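You operate a simulated robot arm through the tools that you are given. There is no shell and no other tool.

The job below is to be done with a simulated robot arm. You get a single attempt, and the scene is never put back.

## Task
Run the gravity table empty, stop it, then empty outlet 1 into its pan.
Fine: first stop the cylinder and shut the outlet rod; the table's long black window is clear when it stops; lever down again.

It is judged by the outcome, as a careful person would: the job done as asked, and still so three seconds after it is handed in. It fails if anything else is knocked over, pushed out of place, dropped, spilled or broken.

## Robot
A 7-joint arm with a two-finger parallel gripper, fixed in place. Base frame: the origin is on the floor under the middle of its stand, x ahead of it, y to its left, z up. Readings come in mm, degrees, newtons and seconds.
It reaches about 1479 mm from its shoulder. Its first joint turns from -166.0 to 166.0 degrees. Payload 4.4 kg.
The TCP is the grasp point between the finger pads, 23 mm short of the fingertips. In the tool frame z runs along the fingers and y along their closing line. The gripper opens to 94 mm. The fingers are 38 mm wide and 10 mm thick; the gripper's body (54 by 96 mm) begins 39 mm behind the TCP.
Orientation is that of the tool frame in the base frame, as a unit quaternion [x, y, z, w]. With the fingers straight down and closing along the base's y, the tool's x points along the base's -x, its y along +y and its z along -z.

## Interface
- The arm moves only by the tool servo_tool. Its argument "moves" is a list of rows, each a list of 3 entries, a list of its own where there are three numbers: the shift along the tool's x, y, z in units of 400 mm (1.0 is 400 mm), then the turn, a rotation vector about the tool's x, y, z in units of 45 degrees (1.0 is 45 degrees), then the gripper command, from -1 (shut) to 1 (fully open), values between in proportion. In form: [[[dx, dy, dz], [rx, ry, rz], grip], ...]. A call has 1 to 20 rows; each row is the pose to reach, as a shift and turn from the pose commanded when the call began, along the tool's axes at that moment. A call with a number of a shift or a turn outside -1 to 1 is refused whole. Rows are played at 5 a second. More than 50 mm and 8.6 degrees between two rows, or a gripper value outside its range, and nothing of the call is played. A pose out of reach is approached as far as the arm can. The call stops where the force on the tool passes 90 N (or 10 N more than at its start, if that is more) or the arm is blocked; 0.2 s more then pass. The fingers move at their own pace (about 72 mm/s each) and stop on an object; they squeeze with about 43 N. The grip force told is the motor's: it shows also when the fingers shut on nothing. Time passes only in rows, and 0.2 s behind the last, so rows that repeat a pose let the fingers close. The reply holds the time, the measured pose of the TCP, the force on the tool along the base axes, the opening and the grip force, in the units named above and with some noise, with the torque about the TCP (base axes, N m) and any sound that the robot's microphone picked up.
- Cameras (640 x 400 px; columns grow to the right, rows downward): "scene" is fixed at [49, -500.7, 1740.5]; the picture's right is [0.32, -0.95, 0.00], its down [-0.60, -0.20, -0.77] and it looks along [0.73, 0.24, -0.64] (base axes); focal length 290 px, centre (320, 200). "wrist" rides on the gripper at [86, 16, -75] in the tool frame; the picture's right is [-0.18, 0.98, 0.00], its down [-0.58, -0.11, -0.81] and it looks along [-0.79, -0.15, 0.59] (tool axes); focal length 243 px, centre (320, 200). There is no depth. A picture from a camera that has moved, and an enlarged one, comes with that camera's place and axes in the base frame and with its lens.
- capture(camera): a new picture of that camera. No time passes.
- zoom(camera, box): a new picture of the part [left, top, right, bottom] of that camera's present view, enlarged. No time passes.
- hand_in(): hands the job in; it is judged then, once.

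Places have to be worked out from the pictures, the camera data and where the tool is seen. Open the gripper and draw the arm clear of the work before you hand the job in, unless the task says otherwise.

The tools are called after "Request:" as a command line: name --argument value ..., lists and objects as JSON in quotes. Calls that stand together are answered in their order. servo_tool: Moves the arm, as the interface text tells. Its arguments: {"type":"object","properties":{"moves":{"type":"array","items":{"type":"array"}}},"required":["moves"]} The other tools are called the same way: capture (camera) takes a picture; zoom (camera, box) takes an enlarged picture of a part of a camera's view; hand_in () hands the job in.

At the start:

```text
t: 0.0
eef_pos: [514.3, 134.9, 1449.8]
tcp_rot: [0.0, 1.0, 0.0, 0.0]
contact_force: [0.0, 0.0, 0.3]
moment: [0.0, 0.02, -0.01]
finger_gap: 94.1
grip_force: 0.0
```

scene: 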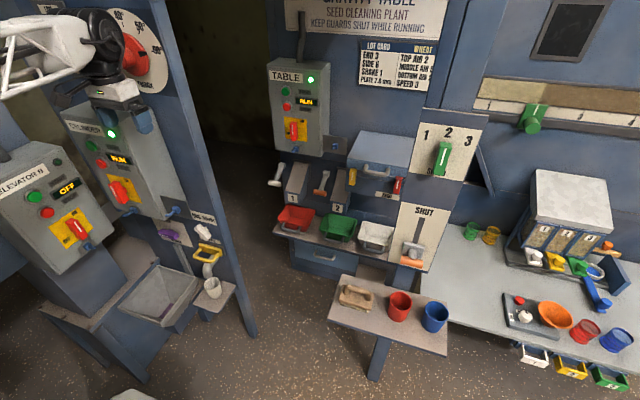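
wrist: 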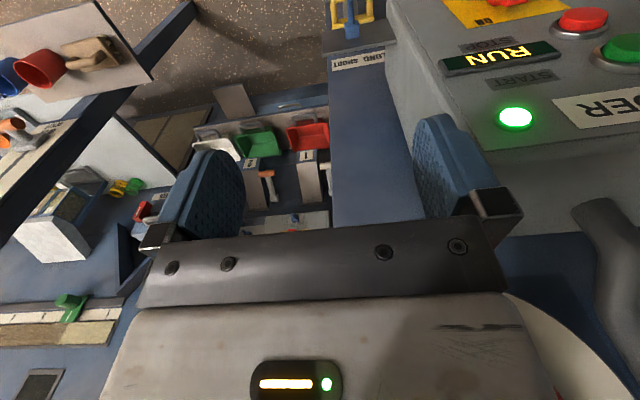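

I'll look closely at the panels and outlets before moving anything.

Request:
zoom --camera "scene" --box '[40, 90, 240, 215]'

Request:
zoom --camera "scene" --box '[250, 40, 450, 165]'

Request:
zoom --camera "scene" --box '[250, 150, 450, 275]'

Request:
zoom --camera "scene" --box '[440, 0, 640, 125]'

Request:
zoom --camera "scene" --box '[110, 190, 310, 315]'

Request:
zoom --camera "scene" --box '[0, 130, 160, 230]'

```text
3.20 times, centred on (140, 152) of scene
camera zoom: at [49.0, -500.7, 1740.5], right [0.32, -0.95, 0.0], down [-0.6, -0.2, -0.77], along [0.73, 0.24, -0.64], focal length 929 px, centre (896, 352)
```

zoom: 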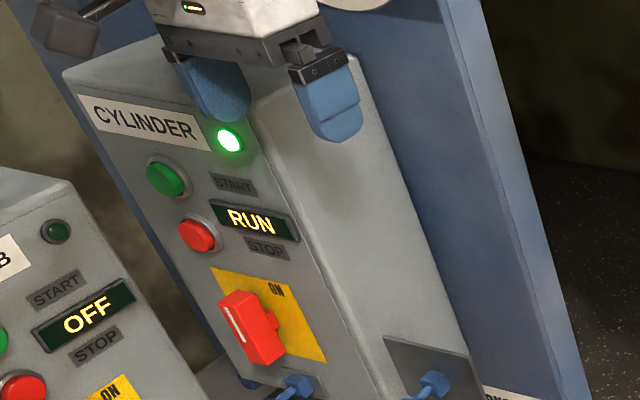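

```text
3.20 times, centred on (350, 102) of scene
camera zoom: at [49.0, -500.7, 1740.5], right [0.32, -0.95, 0.0], down [-0.6, -0.2, -0.77], along [0.73, 0.24, -0.64], focal length 929 px, centre (224, 512)
```

zoom: 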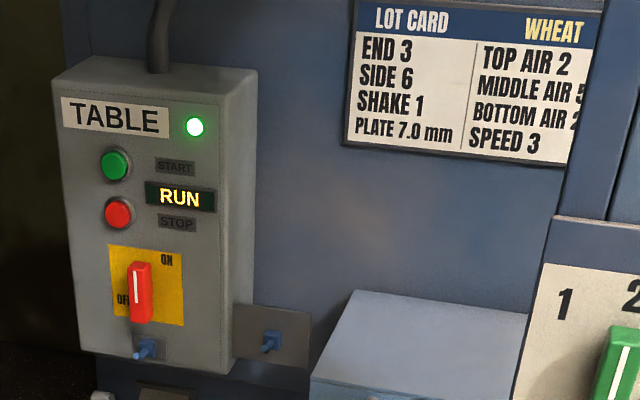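

```text
3.20 times, centred on (350, 212) of scene
camera zoom: at [49.0, -500.7, 1740.5], right [0.32, -0.95, 0.0], down [-0.6, -0.2, -0.77], along [0.73, 0.24, -0.64], focal length 929 px, centre (224, 160)
```

zoom: 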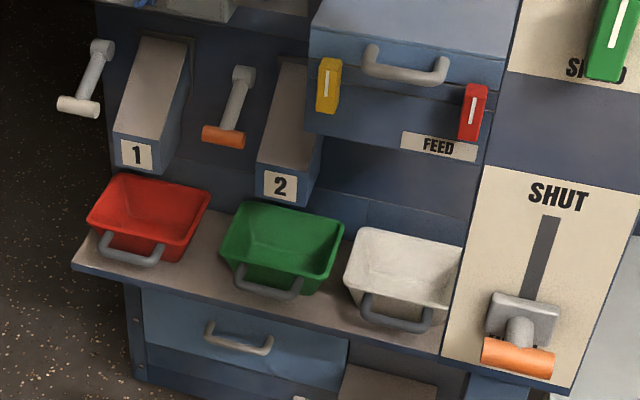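

```text
3.20 times, centred on (540, 62) of scene
camera zoom: at [49.0, -500.7, 1740.5], right [0.32, -0.95, 0.0], down [-0.6, -0.2, -0.77], along [0.73, 0.24, -0.64], focal length 929 px, centre (-384, 640)
```

zoom: 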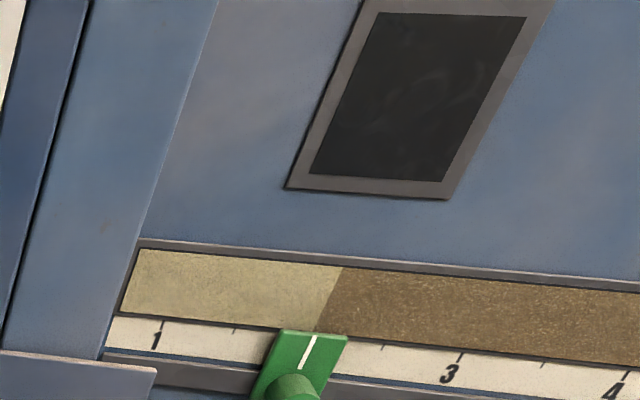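

```text
3.20 times, centred on (210, 252) of scene
camera zoom: at [49.0, -500.7, 1740.5], right [0.32, -0.95, 0.0], down [-0.6, -0.2, -0.77], along [0.73, 0.24, -0.64], focal length 929 px, centre (672, 32)
```

zoom: 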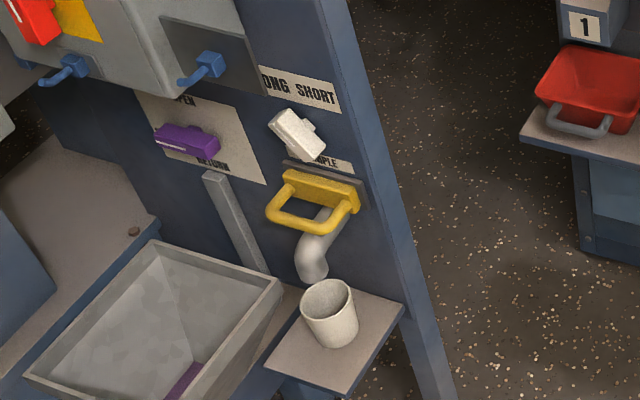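

```text
4.00 times, centred on (80, 180) of scene
camera zoom: at [49.0, -500.7, 1740.5], right [0.32, -0.95, 0.0], down [-0.6, -0.2, -0.77], along [0.73, 0.24, -0.64], focal length 1161 px, centre (1280, 280)
```

zoom: 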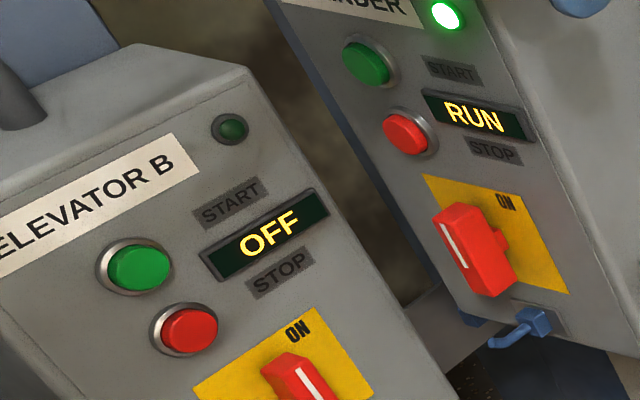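

The panels read RUN for CYLINDER and TABLE, and the orange-handled rod sits below SHUT. I'll zoom the wrist view so I can triangulate these parts.

Request:
zoom --camera "wrist" --box '[0, 0, 200, 125]'

Request:
zoom --camera "wrist" --box '[0, 100, 200, 225]'

Request:
zoom --camera "wrist" --box '[0, 220, 200, 345]'

Request:
zoom --camera "wrist" --box '[180, 100, 380, 225]'

Request:
zoom --camera "wrist" --box '[440, 0, 640, 125]'

Request:
zoom --camera "scene" --box '[440, 160, 640, 285]'

Request:
zoom --camera "scene" --box '[400, 90, 560, 190]'

```text
3.20 times, centred on (100, 62) of wrist
camera zoom: at [428.3, 151.7, 1522.8], right [0.18, 0.98, 0.0], down [0.58, -0.11, 0.81], along [0.79, -0.15, -0.59], focal length 776 px, centre (1024, 640)
```

zoom: 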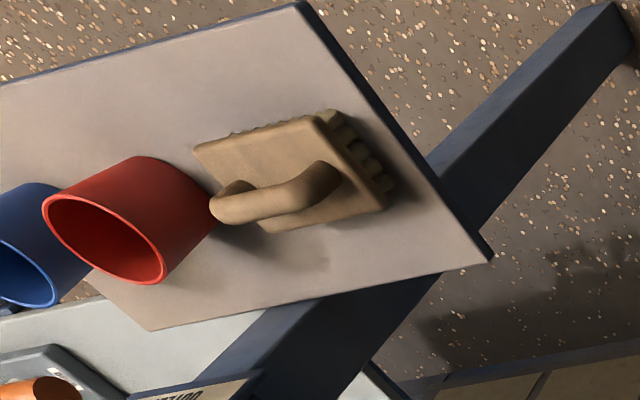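

```text
3.20 times, centred on (100, 162) of wrist
camera zoom: at [428.3, 151.7, 1522.8], right [0.18, 0.98, 0.0], down [0.58, -0.11, 0.81], along [0.79, -0.15, -0.59], focal length 776 px, centre (1024, 320)
```

zoom: 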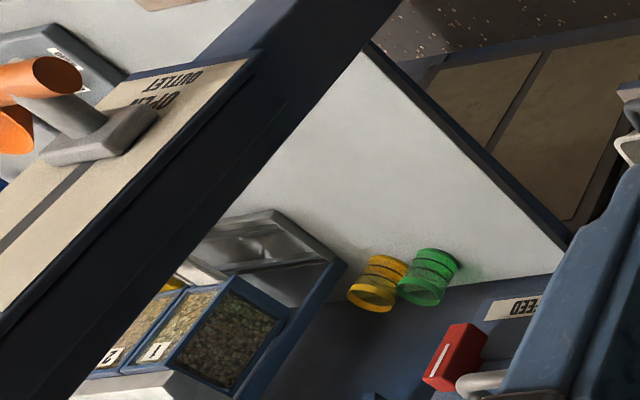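

```text
3.20 times, centred on (100, 282) of wrist
camera zoom: at [428.3, 151.7, 1522.8], right [0.18, 0.98, 0.0], down [0.58, -0.11, 0.81], along [0.79, -0.15, -0.59], focal length 776 px, centre (1024, -64)
```

zoom: 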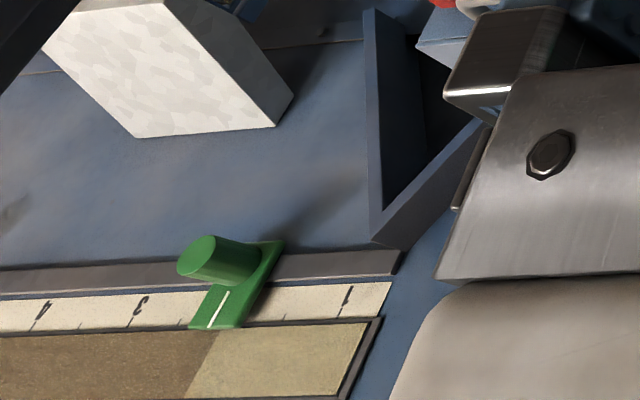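

```text
3.20 times, centred on (280, 162) of wrist
camera zoom: at [428.3, 151.7, 1522.8], right [0.18, 0.98, 0.0], down [0.58, -0.11, 0.81], along [0.79, -0.15, -0.59], focal length 776 px, centre (448, 320)
```

zoom: 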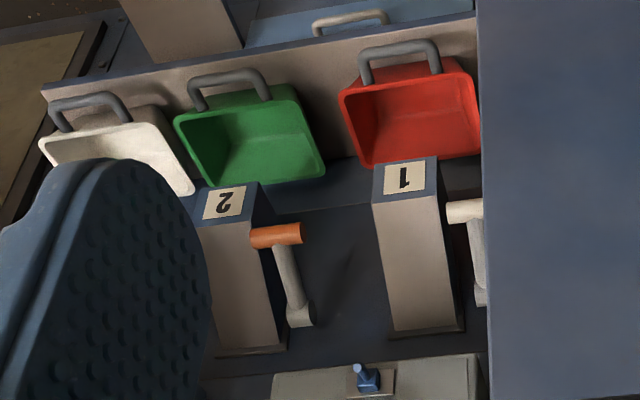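

```text
3.20 times, centred on (540, 62) of wrist
camera zoom: at [428.3, 151.7, 1522.8], right [0.18, 0.98, 0.0], down [0.58, -0.11, 0.81], along [0.79, -0.15, -0.59], focal length 776 px, centre (-384, 640)
```

zoom: 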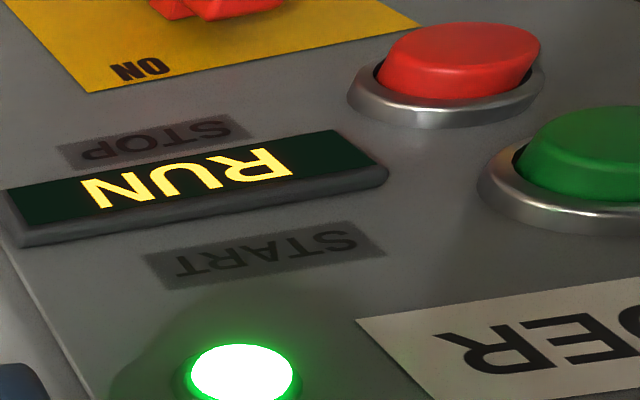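

```text
3.20 times, centred on (540, 222) of scene
camera zoom: at [49.0, -500.7, 1740.5], right [0.32, -0.95, 0.0], down [-0.6, -0.2, -0.77], along [0.73, 0.24, -0.64], focal length 929 px, centre (-384, 128)
```

zoom: 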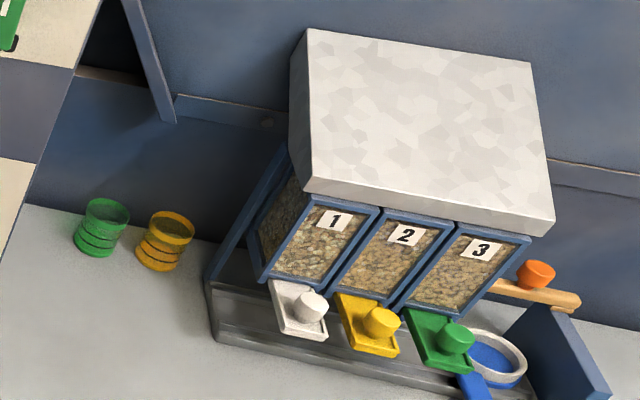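

```text
4.00 times, centred on (480, 140) of scene
camera zoom: at [49.0, -500.7, 1740.5], right [0.32, -0.95, 0.0], down [-0.6, -0.2, -0.77], along [0.73, 0.24, -0.64], focal length 1161 px, centre (-320, 440)
```

zoom: 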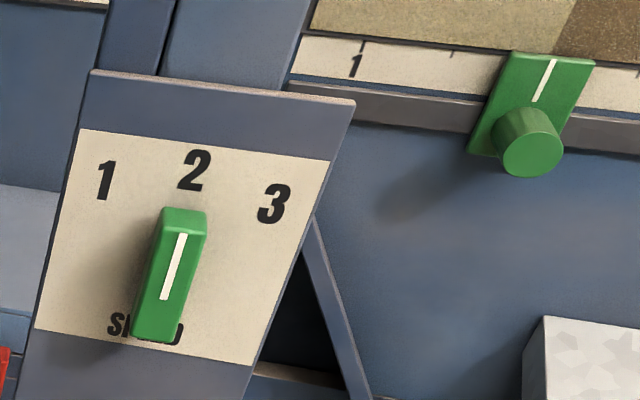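

The rod plate reads OPEN at the bottom and SHUT at the top, and the cylinder's red STOP triangulates to about (550, 368, 1264), facing -x. I'll start pitching the tool toward +x while pulling back a little, with the fingers shut.

Request:
servo_tool --moves '[[[0.04, 0, 0], [0, -0.167, 0], -1], [[0.08, 0, 0], [0, -0.333, 0], -1], [[0.12, 0, 0], [0, -0.5, 0], -1], [[0.16, 0, 0], [0, -0.667, 0], -1], [[0.2, 0, 0], [0, -0.833, 0], -1], [[0.235, 0, 0], [0, -1, 0], -1]]'

```text
t: 1.4
eef_pos: [420.9, 136.1, 1449.0]
tcp_rot: [0.0, 0.924, 0.001, 0.383]
contact_force: [0.6, -1.2, 0.0]
moment: [0.02, 0.01, -0.01]
finger_gap: 0.0
grip_force: 43.1
```

The pitch went as planned and the tool is now 45° down. I'll finish pitching to horizontal.

Request:
servo_tool --moves '[[[0, 0, 0], [0, -0.167, 0], -1], [[0, 0, 0], [0, -0.333, 0], -1], [[0, 0, 0], [0, -0.5, 0], -1], [[0, 0, 0], [0, -0.667, 0], -1], [[0, 0, 0], [0, -0.833, 0], -1], [[0, 0, 0], [0, -1, 0], -1]]'

```text
t: 2.8
eef_pos: [420.7, 136.0, 1448.4]
tcp_rot: [0.0, 0.707, 0.0, 0.707]
contact_force: [-0.2, -0.2, -0.5]
moment: [-0.01, -0.03, -0.01]
finger_gap: 0.3
grip_force: 42.9
```

The tool now points along +x. I'll spin it −45° about its own axis, moving the camera toward the -y side, while heading to the front of the cylinder panel.

Request:
servo_tool --moves '[[[0.03, 0.04, 0], [0, 0, -0.15], -1], [[0.06, 0.08, 0], [0, 0, -0.3], -1], [[0.09, 0.12, 0], [0, 0, -0.45], -1], [[0.12, 0.16, 0], [0, 0, -0.6], -1], [[0.15, 0.2, 0], [0, 0, -0.75], -1], [[0.18, 0.24, 0], [0, 0, -0.9], -1], [[0.22, 0.28, 0], [0, 0, -1], -1]]'

```text
t: 4.4
eef_pos: [421.6, 246.1, 1360.9]
tcp_rot: [-0.271, 0.653, -0.271, 0.653]
contact_force: [-0.2, 0.9, 0.7]
moment: [0.0, -0.02, -0.03]
finger_gap: 0.0
grip_force: 43.2
```

Halfway through the spin. I'll finish it and line up at about y=368, z=1264, still well back from the panel.

Request:
servo_tool --moves '[[[-0.006, 0.055, 0], [0, 0, -0.15], -1], [[-0.012, 0.11, 0], [0, 0, -0.3], -1], [[-0.018, 0.165, 0], [0, 0, -0.45], -1], [[-0.025, 0.22, 0], [0, 0, -0.6], -1], [[-0.031, 0.275, 0], [0, 0, -0.75], -1], [[-0.037, 0.33, 0], [0, 0, -0.9], -1], [[-0.044, 0.387, 0], [0, 0, -1], -1]]'

Request:
capture --camera "wrist"

Request:
capture --camera "scene"

```text
t: 6.0
eef_pos: [421.4, 371.5, 1265.6]
tcp_rot: [0.5, -0.5, 0.501, -0.499]
contact_force: [-0.1, -0.5, 0.3]
moment: [-0.02, -0.03, 0.0]
finger_gap: 0.0
grip_force: 42.5
```

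```text
taken
camera wrist: at [345.9, 284.6, 1247.5], right [0.0, 0.18, -0.98], down [-0.81, 0.58, 0.11], along [0.59, 0.79, 0.15], focal length 243 px, centre (320, 200)
```

wrist: 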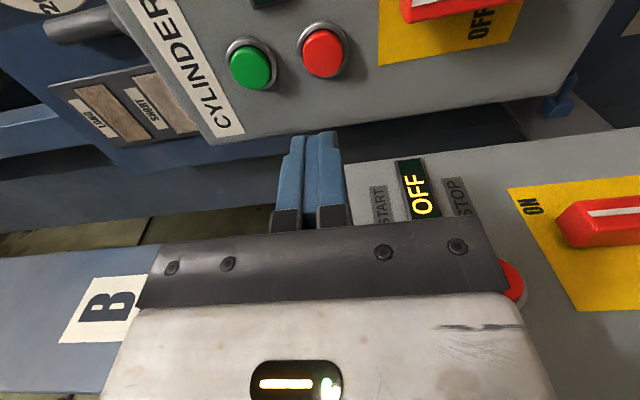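

```text
taken
```

scene: 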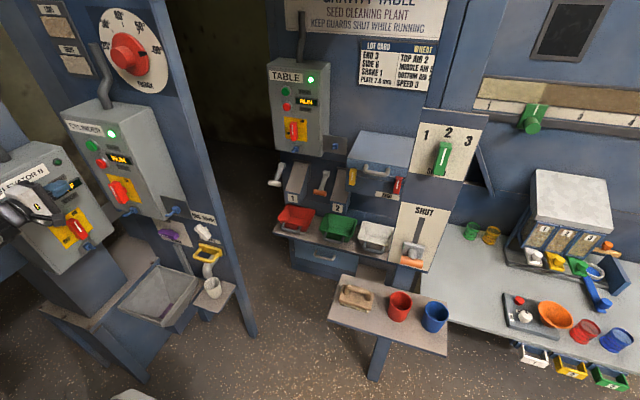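

The fingers line up with the cylinder's STOP, and the elevator panel sits about 60 mm to the left at y≈460, facing -y. I'll advance to just short of the button.

Request:
servo_tool --moves '[[[0.007, 0.006, 0.06], [0, 0, 0], -1], [[0.007, 0.006, 0.12], [0, 0, 0], -1], [[0.007, 0.006, 0.18], [0, 0, 0], -1], [[0.007, 0.006, 0.225], [0, 0, 0], -1]]'

Request:
capture --camera "wrist"

Request:
zoom --camera "scene" --box '[40, 90, 200, 190]'

```text
t: 7.0
eef_pos: [511.5, 366.3, 1262.3]
tcp_rot: [0.5, -0.5, 0.5, -0.499]
contact_force: [-1.0, 0.1, 0.7]
moment: [0.0, 0.01, -0.04]
finger_gap: 0.0
grip_force: 42.3
```

```text
taken
camera wrist: at [435.9, 280.2, 1245.0], right [0.0, 0.18, -0.98], down [-0.81, 0.58, 0.11], along [0.59, 0.79, 0.15], focal length 243 px, centre (320, 200)
```

wrist: 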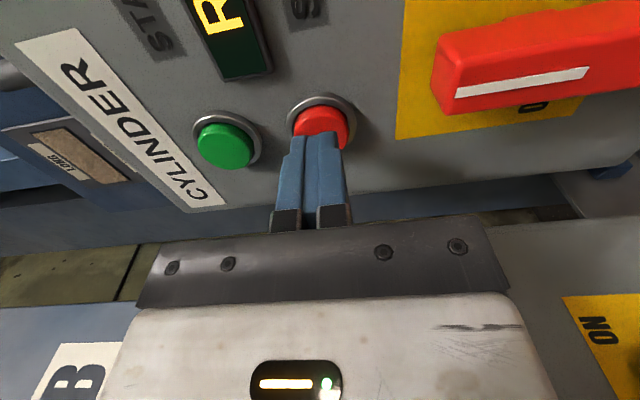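

```text
4.00 times, centred on (120, 140) of scene
camera zoom: at [49.0, -500.7, 1740.5], right [0.32, -0.95, 0.0], down [-0.6, -0.2, -0.77], along [0.73, 0.24, -0.64], focal length 1161 px, centre (1120, 440)
```

zoom: 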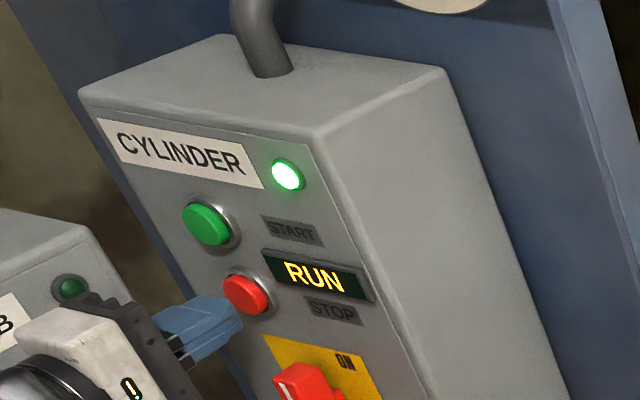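

The fingertips are right at the STOP button's face. I'll push in small steps and watch the force.

Request:
servo_tool --moves '[[[0, 0, 0.01], [0, 0, 0], -1], [[0, 0, 0.02], [0, 0, 0], -1], [[0, 0, 0.03], [0, 0, 0], -1], [[0, 0, 0.035], [0, 0, 0], -1]]'

Request:
zoom --camera "scene" --box '[40, 90, 200, 190]'

```text
t: 8.0
eef_pos: [525.2, 365.5, 1261.6]
tcp_rot: [0.501, -0.499, 0.5, -0.5]
contact_force: [-1.1, 0.1, 0.6]
moment: [0.0, 0.05, 0.01]
finger_gap: 0.0
grip_force: 42.3
```

```text
4.00 times, centred on (120, 140) of scene
camera zoom: at [49.0, -500.7, 1740.5], right [0.32, -0.95, 0.0], down [-0.6, -0.2, -0.77], along [0.73, 0.24, -0.64], focal length 1161 px, centre (1120, 440)
```

zoom: 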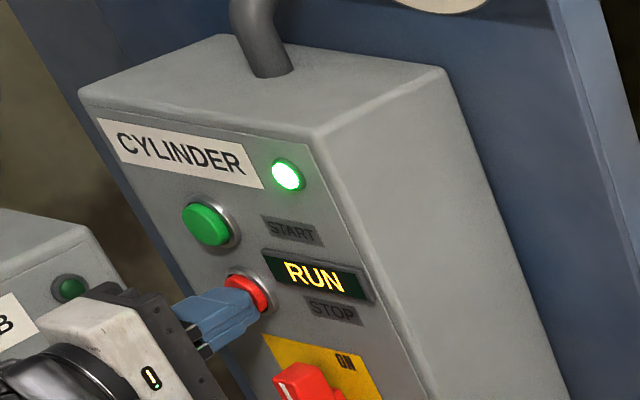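

No contact yet at fingertip x≈548. I'll keep easing in.

Request:
servo_tool --moves '[[[0, 0, 0.0075], [0, 0, 0], -1], [[0, 0, 0.015], [0, 0, 0], -1], [[0, 0, 0.0225], [0, 0, 0], -1]]'

Request:
zoom --camera "scene" --box '[40, 90, 200, 190]'

```text
t: 8.8
eef_pos: [533.8, 365.3, 1263.3]
tcp_rot: [-0.499, 0.501, -0.5, 0.5]
contact_force: [-31.9, -13.1, -5.2]
moment: [0.05, 0.14, -0.33]
finger_gap: 0.0
grip_force: 42.3
heard: click
```

```text
4.00 times, centred on (120, 140) of scene
camera zoom: at [49.0, -500.7, 1740.5], right [0.32, -0.95, 0.0], down [-0.6, -0.2, -0.77], along [0.73, 0.24, -0.64], focal length 1161 px, centre (1120, 440)
```

zoom: 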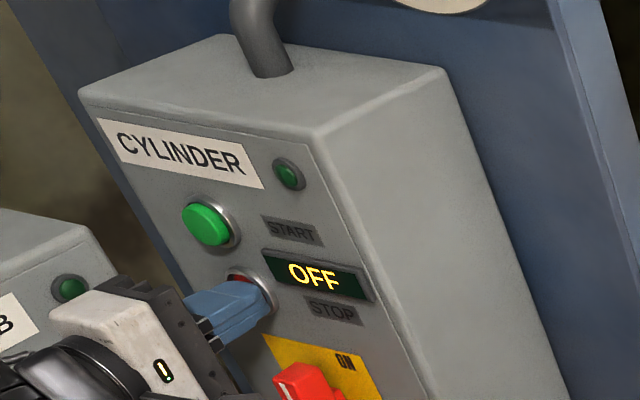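

The cylinder clicked and now reads OFF. I'll retract straight back.

Request:
servo_tool --moves '[[[0, 0, -0.05], [0, 0, 0], -1], [[0, 0, -0.12], [0, 0, 0], -1], [[0, 0, -0.2], [0, 0, 0], -1], [[0, 0, -0.28], [0, 0, 0], -1]]'

Request:
capture --camera "scene"

```text
t: 9.8
eef_pos: [422.0, 366.6, 1260.8]
tcp_rot: [0.499, -0.5, 0.501, -0.5]
contact_force: [0.6, 0.3, 0.4]
moment: [0.01, 0.02, -0.04]
finger_gap: 0.1
grip_force: 42.7
```

```text
taken
```

scene: 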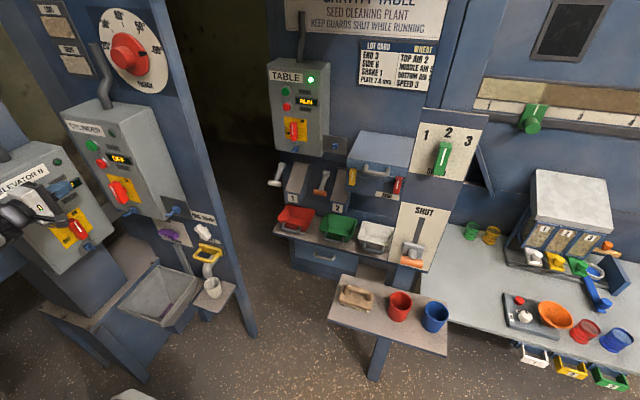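

Next is the outlet rod. I place its orange bar at about (632, -584, 1080), with the slider behind it at x≈678 and the slot top near z≈1200. I'll travel across toward it in front of the machines.

Request:
servo_tool --moves '[[[0.1, 0, 0.01], [0, 0, 0], -1], [[0.2, 0, 0.02], [0, 0, 0], -1], [[0.3, 0, 0.03], [0, 0, 0], -1], [[0.4, 0, 0.04], [0, 0, 0], -1], [[0.5, 0, 0.05], [0, 0, 0], -1], [[0.6, 0, 0.06], [0, 0, 0], -1], [[0.7, 0, 0.07], [0, 0, 0], -1], [[0.8, 0, 0.08], [0, 0, 0], -1], [[0.9, 0, 0.09], [0, 0, 0], -1], [[1.0, 0, 0.1], [0, 0, 0], -1]]'

Request:
capture --camera "scene"

```text
t: 12.0
eef_pos: [459.3, 9.6, 1261.6]
tcp_rot: [-0.5, 0.501, -0.5, 0.499]
contact_force: [-0.3, 0.4, -0.6]
moment: [-0.01, 0.02, -0.03]
finger_gap: 0.2
grip_force: 42.6
out of reach, approached as far as the arm can: row 10
```

```text
taken
```

scene: 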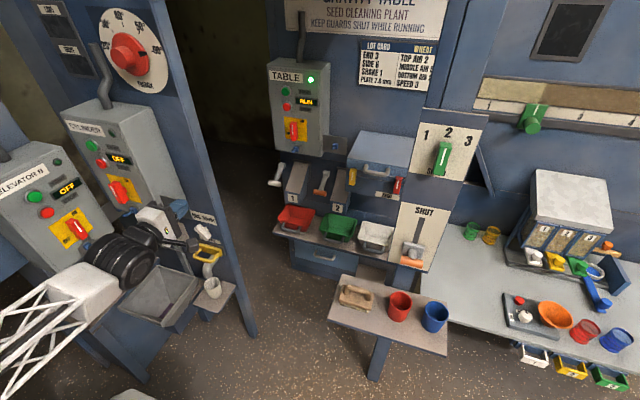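

The arm folds too tightly this close to its base. I'll extend outward along +x in the open gap before continuing across.

Request:
servo_tool --moves '[[[0, 0, 0.08], [0, 0, 0], -1], [[0, 0, 0.16], [0, 0, 0], -1], [[0, 0, 0.24], [0, 0, 0], -1], [[0, 0, 0.32], [0, 0, 0], -1], [[0, 0, 0.4], [0, 0, 0], -1], [[0, 0, 0.48], [0, 0, 0], -1]]'

Request:
capture --camera "wrist"

Request:
capture --camera "scene"

```text
t: 13.4
eef_pos: [650.5, 13.7, 1264.9]
tcp_rot: [0.498, -0.503, 0.503, -0.496]
contact_force: [0.2, 0.2, 0.3]
moment: [-0.01, 0.01, 0.0]
finger_gap: 0.0
grip_force: 41.9
```

```text
taken
camera wrist: at [574.8, -72.2, 1247.2], right [0.0, 0.18, -0.98], down [-0.8, 0.59, 0.11], along [0.6, 0.79, 0.15], focal length 243 px, centre (320, 200)
```

wrist: 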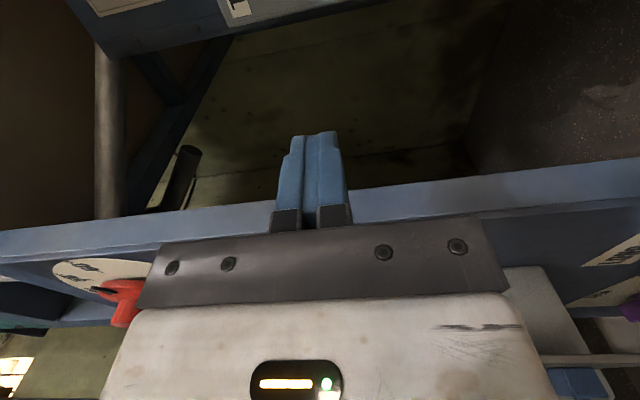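

```text
taken
```

scene: 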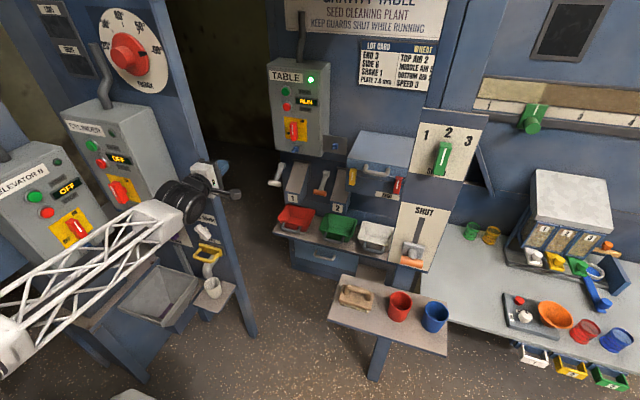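

There's clearance here. I'll go on toward -y at this extended radius.

Request:
servo_tool --moves '[[[0.1, 0, 0], [0, 0, 0], -1], [[0.2, 0, -0.01], [0, 0, 0], -1], [[0.3, 0, -0.02], [0, 0, 0], -1], [[0.4, 0, -0.03], [0, 0, 0], -1], [[0.5, 0, -0.04], [0, 0, 0], -1], [[0.6, 0, -0.06], [0, 0, 0], -1], [[0.7, 0, -0.08], [0, 0, 0], -1], [[0.8, 0, -0.1], [0, 0, 0], -1]]'

Request:
capture --camera "scene"

```text
t: 15.4
eef_pos: [602.9, -131.9, 1246.5]
tcp_rot: [0.595, -0.585, 0.381, -0.398]
contact_force: [1.0, 0.1, -0.8]
moment: [-0.02, -0.02, 0.0]
finger_gap: 0.0
grip_force: 42.5
out of reach, approached as far as the arm can: row 1, 2, 3, 4, 5, 6, 7, 8
stopped in row 8: the arm was blocked; the commanded pose is now the measured one
```

```text
taken
```

scene: 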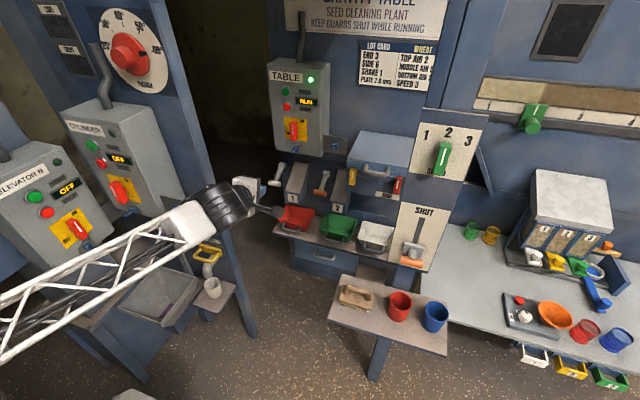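

A wrist joint is at its limit with the camera on this side. I'll spin the tool back the other way, passing camera-down, so the wrist can bend toward targets on the right.

Request:
servo_tool --moves '[[[0, 0, 0], [0, 0, 0.15], -1], [[0, 0, 0], [0, 0, 0.3], -1], [[0, 0, 0], [0, 0, 0.45], -1], [[0, 0, 0], [0, 0, 0.6], -1], [[0, 0, 0], [0, 0, 0.75], -1], [[0, 0, 0], [0, 0, 0.9], -1], [[0, 0, 0], [0, 0, 1], -1]]'

Request:
servo_tool --moves '[[[0, 0, 0], [0, 0, 0.15], -1], [[0, 0, 0], [0, 0, 0.3], -1], [[0, 0, 0], [0, 0, 0.45], -1], [[0, 0, 0], [0, 0, 0.6], -1], [[0, 0, 0], [0, 0, 0.75], -1], [[0, 0, 0], [0, 0, 0.9], -1], [[0, 0, 0], [0, 0, 1], -1]]'

Request:
capture --camera "scene"

```text
t: 17.0
eef_pos: [603.7, -131.6, 1244.4]
tcp_rot: [-0.326, 0.768, -0.199, 0.514]
contact_force: [-0.2, -0.3, 0.1]
moment: [0.02, -0.03, 0.01]
finger_gap: 0.0
grip_force: 42.3
```

```text
t: 18.6
eef_pos: [603.3, -132.4, 1244.6]
tcp_rot: [-0.006, 0.834, 0.012, 0.551]
contact_force: [0.5, 0.6, 0.3]
moment: [0.02, 0.01, 0.0]
finger_gap: 0.0
grip_force: 42.3
```

```text
taken
```

scene: 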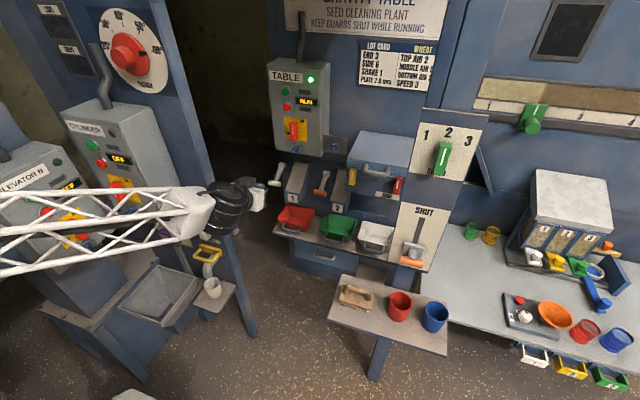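

That worked. I'll spin a further +45° so the camera heads for the +y side, while moving toward the rod plate.

Request:
servo_tool --moves '[[[0, -0.09, 0], [0, 0, 0.15], -1], [[0, -0.18, 0], [0, 0, 0.3], -1], [[0, -0.27, 0], [0, 0, 0.45], -1], [[0, -0.36, 0], [0, 0, 0.6], -1], [[0, -0.45, 0], [0, 0, 0.75], -1], [[0, -0.54, 0], [0, 0, 0.9], -1], [[0, -0.62, 0], [0, 0, 1], -1]]'

Request:
capture --camera "scene"

```text
t: 20.2
eef_pos: [611.2, -380.3, 1242.7]
tcp_rot: [0.314, 0.773, 0.223, 0.505]
contact_force: [-1.1, -1.1, -0.4]
moment: [0.01, -0.02, 0.03]
finger_gap: 0.0
grip_force: 42.4
```

```text
taken
```

scene: 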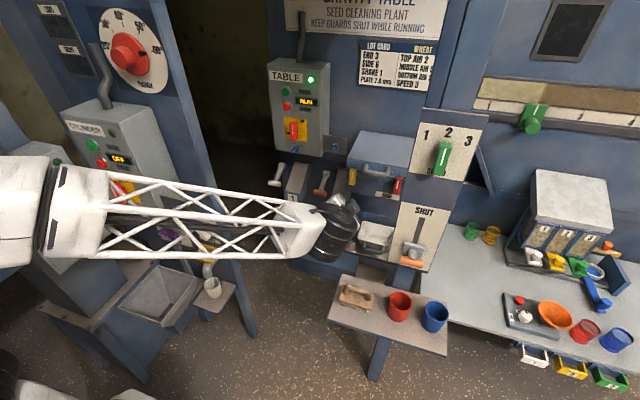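

The path is clear. I'll finish the reorientation to point along +x with the camera on +y, and move to just in front of and above the rod handle, with the gripper opening.

Request:
servo_tool --moves '[[[-0.022, -0.081, -0.016], [-0.067, -0.033, 0.139], -1], [[-0.044, -0.162, -0.031], [-0.135, -0.067, 0.277], -1], [[-0.066, -0.242, -0.047], [-0.202, -0.1, 0.416], -1], [[-0.088, -0.323, -0.062], [-0.269, -0.133, 0.555], -0.5], [[-0.11, -0.404, -0.078], [-0.336, -0.166, 0.694], 0], [[-0.132, -0.485, -0.093], [-0.404, -0.2, 0.832], 0], [[-0.154, -0.5655, -0.109], [-0.471, -0.233, 0.971], 0]]'

Request:
capture --camera "scene"

Request:
capture --camera "wrist"

```text
t: 21.8
eef_pos: [528.7, -581.4, 1151.2]
tcp_rot: [0.499, 0.501, 0.5, 0.501]
contact_force: [-0.2, -0.3, 0.4]
moment: [0.0, 0.0, 0.04]
finger_gap: 46.8
grip_force: 0.1
```

```text
taken
```

scene: 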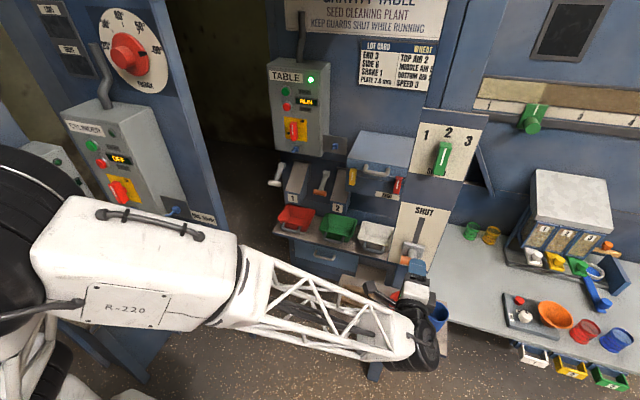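

```text
taken
camera wrist: at [453.5, -495.4, 1166.2], right [0.0, -0.18, 0.98], down [-0.81, -0.58, -0.11], along [0.59, -0.79, -0.14], focal length 243 px, centre (320, 200)
```

wrist: 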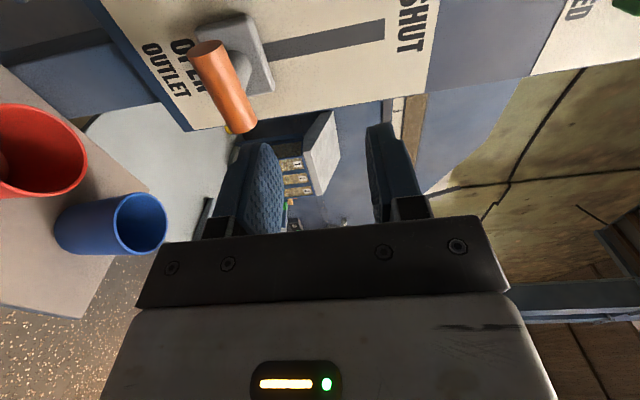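

The wrist view confirms the bar centre at about (632, -584, 1078), with the red cup well below it (rim z≈965). I'll lower to the bar's height with the gripper open about 60 mm.

Request:
servo_tool --moves '[[[-0.003, -0.05, 0], [0, 0, 0], 0.3], [[-0.006, -0.1, 0], [0, 0, 0], 0.3], [[-0.0065, -0.15, 0], [0, 0, 0], 0.3], [[-0.0065, -0.1825, 0], [0, 0, 0], 0.3]]'

Request:
capture --camera "wrist"

Request:
zoom --camera "scene" --box '[340, 220, 500, 320]'

```text
t: 22.8
eef_pos: [526.9, -587.5, 1078.1]
tcp_rot: [0.498, 0.501, 0.5, 0.501]
contact_force: [0.1, -0.8, -0.1]
moment: [0.02, 0.02, -0.03]
finger_gap: 61.1
grip_force: 0.0
```

```text
taken
camera wrist: at [452.6, -501.3, 1093.1], right [0.0, -0.18, 0.98], down [-0.81, -0.58, -0.11], along [0.59, -0.79, -0.15], focal length 243 px, centre (320, 200)
```

wrist: 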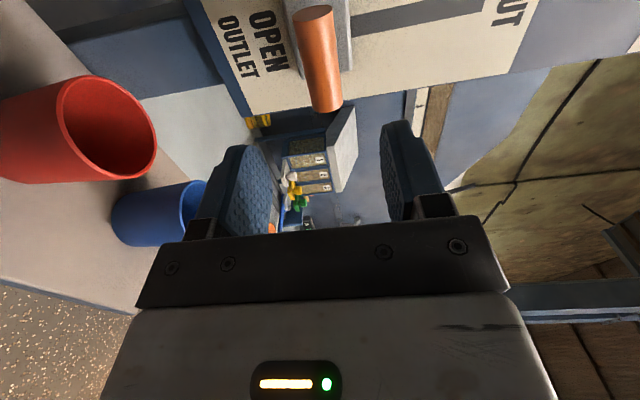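

```text
4.00 times, centred on (420, 270) of scene
camera zoom: at [49.0, -500.7, 1740.5], right [0.32, -0.95, 0.0], down [-0.6, -0.2, -0.77], along [0.73, 0.24, -0.64], focal length 1161 px, centre (-80, -80)
```

zoom: 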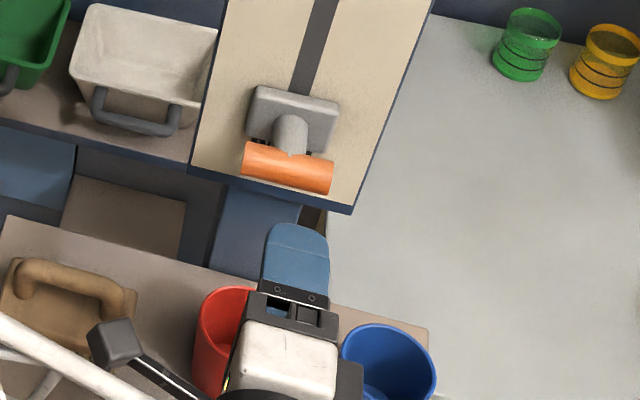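

The bar is centred between the open fingers, so I'll advance to put it at the grasp point.

Request:
servo_tool --moves '[[[0.01, 0, 0.06], [0, 0, 0], 0.3], [[0.01, 0, 0.12], [0, 0, 0], 0.3], [[0.01, 0, 0.18], [0, 0, 0], 0.3], [[0.01, 0, 0.225], [0, 0, 0], 0.3], [[0.01, 0, 0.262], [0, 0, 0], 0.3]]'

Request:
capture --camera "wrist"

```text
t: 24.0
eef_pos: [633.3, -584.9, 1076.7]
tcp_rot: [0.498, 0.501, 0.499, 0.501]
contact_force: [-0.6, -0.1, 0.1]
moment: [0.0, -0.01, 0.01]
finger_gap: 61.3
grip_force: 0.0
```

```text
taken
camera wrist: at [557.9, -497.6, 1092.3], right [0.0, -0.18, 0.98], down [-0.81, -0.58, -0.11], along [0.59, -0.79, -0.15], focal length 243 px, centre (320, 200)
```

wrist: 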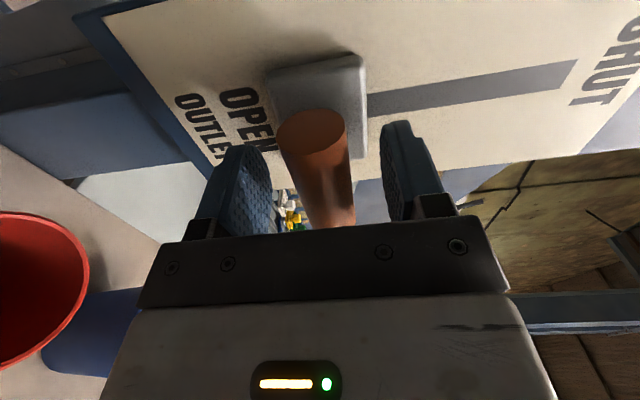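

The bar sits between the pads. I'll close on it.

Request:
servo_tool --moves '[[[0, 0, 0], [0, 0, 0], -0.3], [[0, 0, 0], [0, 0, 0], -1], [[0, 0, 0], [0, 0, 0], -1], [[0, 0, 0], [0, 0, 0], -1]]'

```text
t: 25.0
eef_pos: [632.4, -583.8, 1080.0]
tcp_rot: [0.497, 0.502, 0.499, 0.501]
contact_force: [4.8, 5.3, 32.4]
moment: [0.55, -0.07, 0.3]
finger_gap: 24.4
grip_force: 45.0
```

It's gripped at 24 mm. I'll slide the rod up toward SHUT in small steps.

Request:
servo_tool --moves '[[[0, 0.025, 0], [0, 0, 0], -1], [[0, 0.05, 0], [0, 0, 0], -1], [[0, 0.075, 0], [0, 0, 0], -1], [[0, 0.1, 0], [0, 0, 0], -1], [[0, 0.125, 0], [0, 0, 0], -1], [[0, 0.15, 0], [0, 0, 0], -1], [[0, 0.175, 0], [0, 0, 0], -1]]'

Request:
capture --camera "wrist"

Request:
zoom --camera "scene" --box '[340, 190, 500, 290]'

```text
t: 26.6
eef_pos: [633.2, -585.0, 1146.7]
tcp_rot: [0.499, 0.501, 0.499, 0.501]
contact_force: [-34.6, -18.8, -2.5]
moment: [0.44, 0.02, -0.02]
finger_gap: 24.9
grip_force: 45.2
```

```text
taken
camera wrist: at [558.8, -497.2, 1161.5], right [0.0, -0.18, 0.98], down [-0.81, -0.58, -0.11], along [0.59, -0.79, -0.15], focal length 243 px, centre (320, 200)
```

wrist: 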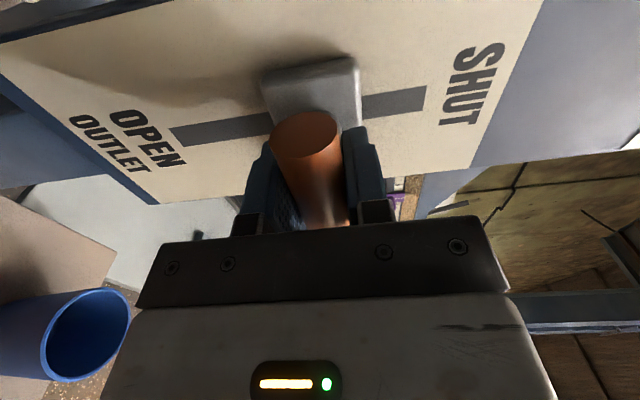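

```text
4.00 times, centred on (420, 240) of scene
camera zoom: at [49.0, -500.7, 1740.5], right [0.32, -0.95, 0.0], down [-0.6, -0.2, -0.77], along [0.73, 0.24, -0.64], focal length 1161 px, centre (-80, 40)
```

zoom: 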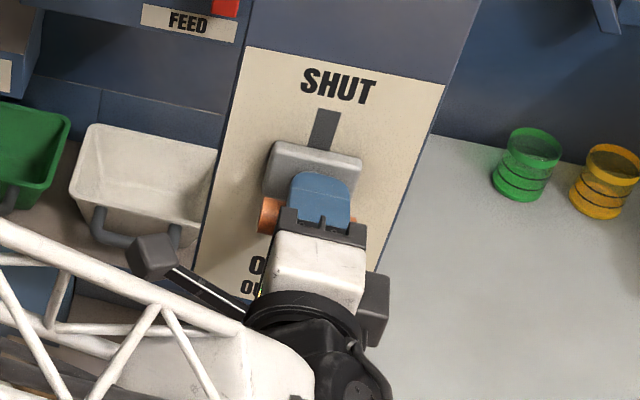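

It slides freely, now at z≈1147 with the slot end around 1207. I'll keep going up until it meets its stop, easing the sideways load slightly.

Request:
servo_tool --moves '[[[-0.004, 0.02, -0.005], [0, 0, 0], -1], [[-0.004, 0.04, -0.005], [0, 0, 0], -1], [[-0.004, 0.06, -0.005], [0, 0, 0], -1], [[-0.004, 0.075, -0.005], [0, 0, 0], -1]]'

Request:
capture --camera "wrist"

```text
t: 27.6
eef_pos: [632.9, -582.6, 1175.6]
tcp_rot: [0.498, 0.503, 0.499, 0.5]
contact_force: [39.4, -1.5, -2.3]
moment: [0.42, -0.1, -0.08]
finger_gap: 24.8
grip_force: 44.7
```

```text
taken
camera wrist: at [557.3, -496.8, 1190.7], right [0.0, -0.18, 0.98], down [-0.8, -0.58, -0.11], along [0.59, -0.79, -0.15], focal length 243 px, centre (320, 200)
```

wrist: 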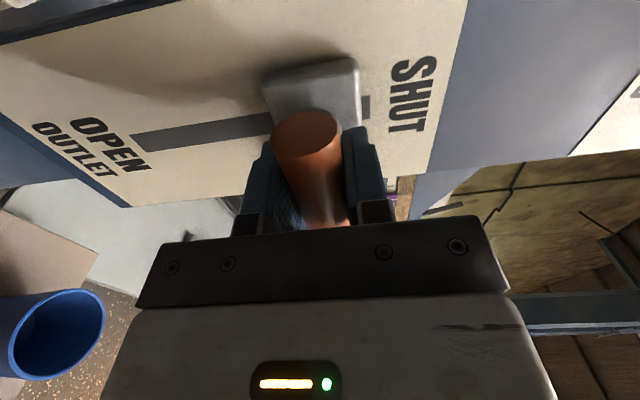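

There's still a sliver of slot above the slider, so I'll go up in finer steps.

Request:
servo_tool --moves '[[[0, 0.01, 0.0025], [0, 0, 0], -1], [[0, 0.02, 0.0025], [0, 0, 0], -1], [[0, 0.03, 0.0025], [0, 0, 0], -1]]'

Request:
capture --camera "wrist"

```text
t: 28.4
eef_pos: [632.0, -583.5, 1180.6]
tcp_rot: [0.502, 0.502, 0.498, 0.497]
contact_force: [7.1, 38.3, -58.1]
moment: [0.15, -0.24, 0.25]
finger_gap: 24.8
grip_force: 45.3
```

```text
taken
camera wrist: at [557.4, -496.9, 1197.0], right [0.01, -0.19, 0.98], down [-0.81, -0.58, -0.1], along [0.59, -0.79, -0.15], focal length 243 px, centre (320, 200)
```

wrist: 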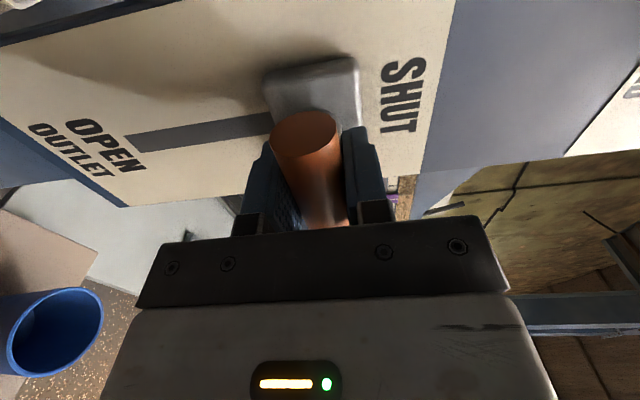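

The force rose to 58 N, so the rod is against its SHUT stop. I'll relax the push, open the fingers and back straight out.

Request:
servo_tool --moves '[[[0, -0.01, 0], [0, 0, 0], -1], [[0, -0.01, 0], [0, 0, 0], 0.3], [[0, -0.01, 0], [0, 0, 0], 0.3], [[0, -0.01, 0], [0, 0, 0], 0.3], [[0, -0.01, -0.06], [0, 0, 0], 0.3], [[0, -0.01, -0.13], [0, 0, 0], 0.3], [[0, -0.01, -0.2], [0, 0, 0], 0.3], [[0, -0.01, -0.26], [0, 0, 0], 0.3]]'

Request:
capture --camera "wrist"

Request:
capture --camera "scene"

Request:
zoom --camera "scene" --box '[460, 60, 640, 170]'

```text
t: 30.2
eef_pos: [527.9, -585.2, 1186.3]
tcp_rot: [0.498, 0.502, 0.499, 0.501]
contact_force: [-0.1, -0.6, 0.4]
moment: [0.02, -0.03, 0.0]
finger_gap: 60.9
grip_force: 0.0
```

```text
taken
camera wrist: at [453.2, -498.5, 1201.6], right [0.0, -0.18, 0.98], down [-0.81, -0.58, -0.11], along [0.59, -0.79, -0.15], focal length 243 px, centre (320, 200)
```

wrist: 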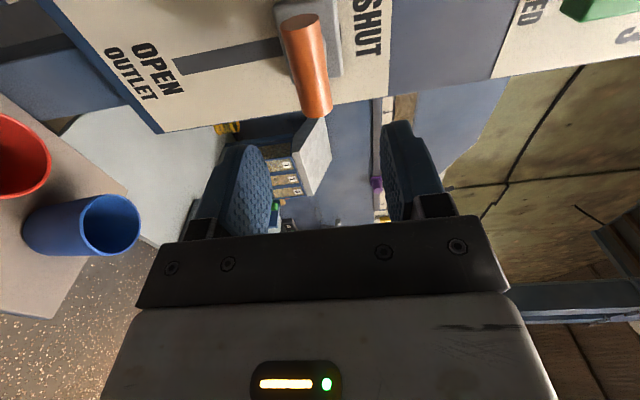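

```text
taken
```

scene: 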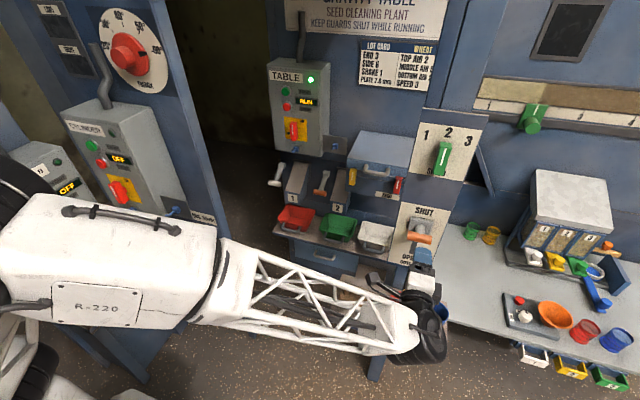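

```text
3.56 times, centred on (550, 115) of scene
camera zoom: at [49.0, -500.7, 1740.5], right [0.32, -0.95, 0.0], down [-0.6, -0.2, -0.77], along [0.73, 0.24, -0.64], focal length 1032 px, centre (-498, 502)
```

zoom: 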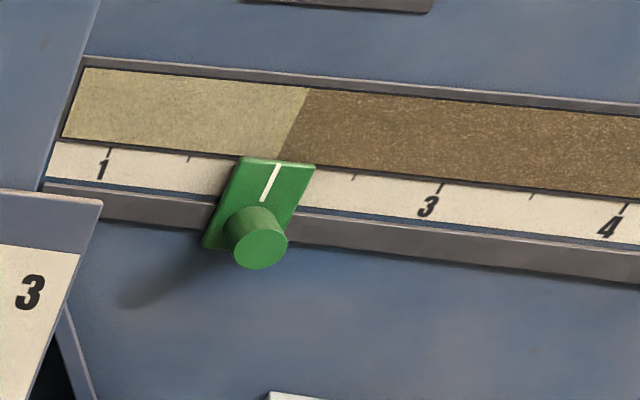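

The rod stays at SHUT, but the long strip window still shows grain, so the table keeps running for now. I'll head back toward the centre and spin the tool so I can reach the TABLE panel.

Request:
servo_tool --moves '[[[0.08, 0.03, 0], [0, 0, 0], 0], [[0.17, 0.06, 0], [0, 0, -0.1], -0.5], [[0.26, 0.09, 0.02], [0, 0, -0.28], -1], [[0.35, 0.12, 0.06], [0, 0, -0.46], -1], [[0.44, 0.14, 0.1], [0, 0, -0.64], -1], [[0.53, 0.14, 0.15], [0, 0, -0.82], -1], [[0.6, 0.14, 0.2], [0, 0, -1], -1]]'

Request:
capture --camera "scene"

Request:
zoom --camera "scene" --box '[460, 0, 640, 170]'

```text
t: 31.8
eef_pos: [607.3, -344.1, 1238.3]
tcp_rot: [0.269, 0.654, 0.269, 0.654]
contact_force: [0.4, -0.4, 0.4]
moment: [-0.01, -0.01, 0.0]
finger_gap: 0.1
grip_force: 41.7
```

```text
taken
```

scene: 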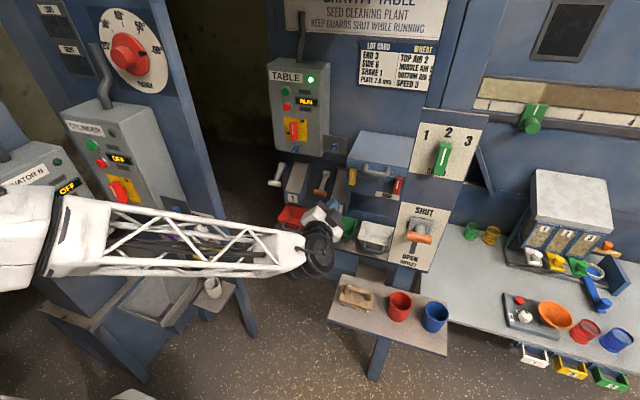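

```text
2.35 times, centred on (550, 85) of scene
camera zoom: at [49.0, -500.7, 1740.5], right [0.32, -0.95, 0.0], down [-0.6, -0.2, -0.77], along [0.73, 0.24, -0.64], focal length 683 px, centre (-221, 471)
```

zoom: 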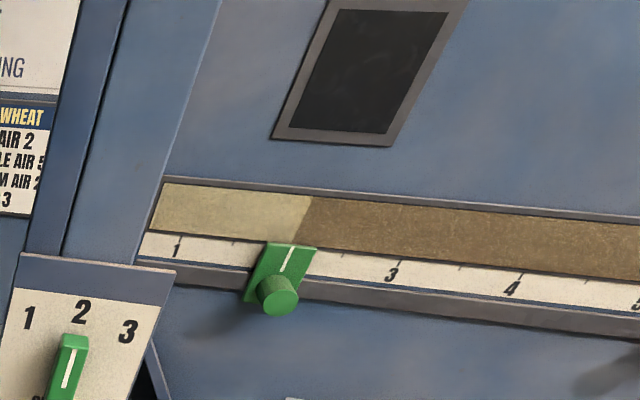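

Grain is still on the deck. I'll carry on to a standoff in front of the TABLE panel, completing the spin.

Request:
servo_tool --moves '[[[0.06, 0.065, 0.04], [0, 0, -0.12], -1], [[0.12, 0.13, 0.085], [0, 0, -0.25], -1], [[0.18, 0.195, 0.13], [0, 0, -0.375], -1], [[0.24, 0.26, 0.175], [0, 0, -0.5], -1], [[0.3, 0.325, 0.22], [0, 0, -0.625], -1], [[0.36, 0.39, 0.265], [0, 0, -0.75], -1], [[0.42, 0.455, 0.31], [0, 0, -0.875], -1], [[0.48, 0.523, 0.35], [0, 0, -1], -1]]'

Request:
capture --camera "scene"

Request:
capture --camera "wrist"

```text
t: 33.6
eef_pos: [750.2, -59.5, 1242.9]
tcp_rot: [-0.004, 0.708, -0.002, 0.707]
contact_force: [0.1, 0.4, 0.2]
moment: [0.02, 0.0, -0.03]
finger_gap: 0.0
grip_force: 42.4
```

```text
taken
```

scene: 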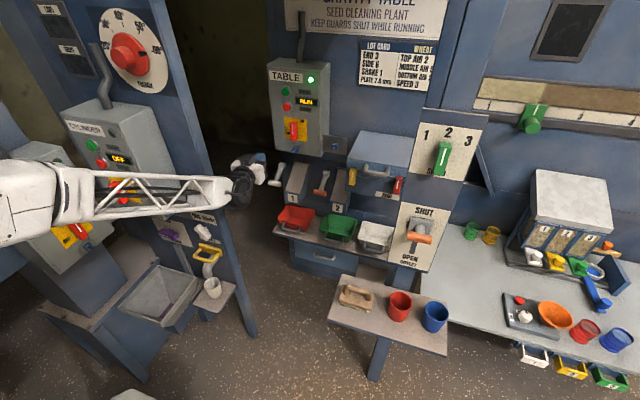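

```text
taken
camera wrist: at [675.2, -45.0, 1156.5], right [0.0, 0.98, 0.18], down [-0.81, -0.11, 0.58], along [0.59, -0.14, 0.79], focal length 243 px, centre (320, 200)
```

wrist: 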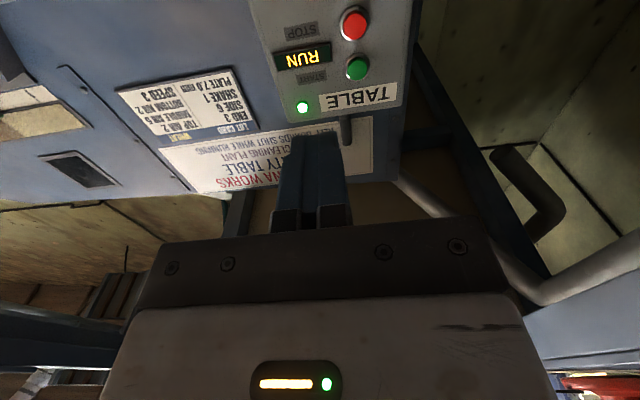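

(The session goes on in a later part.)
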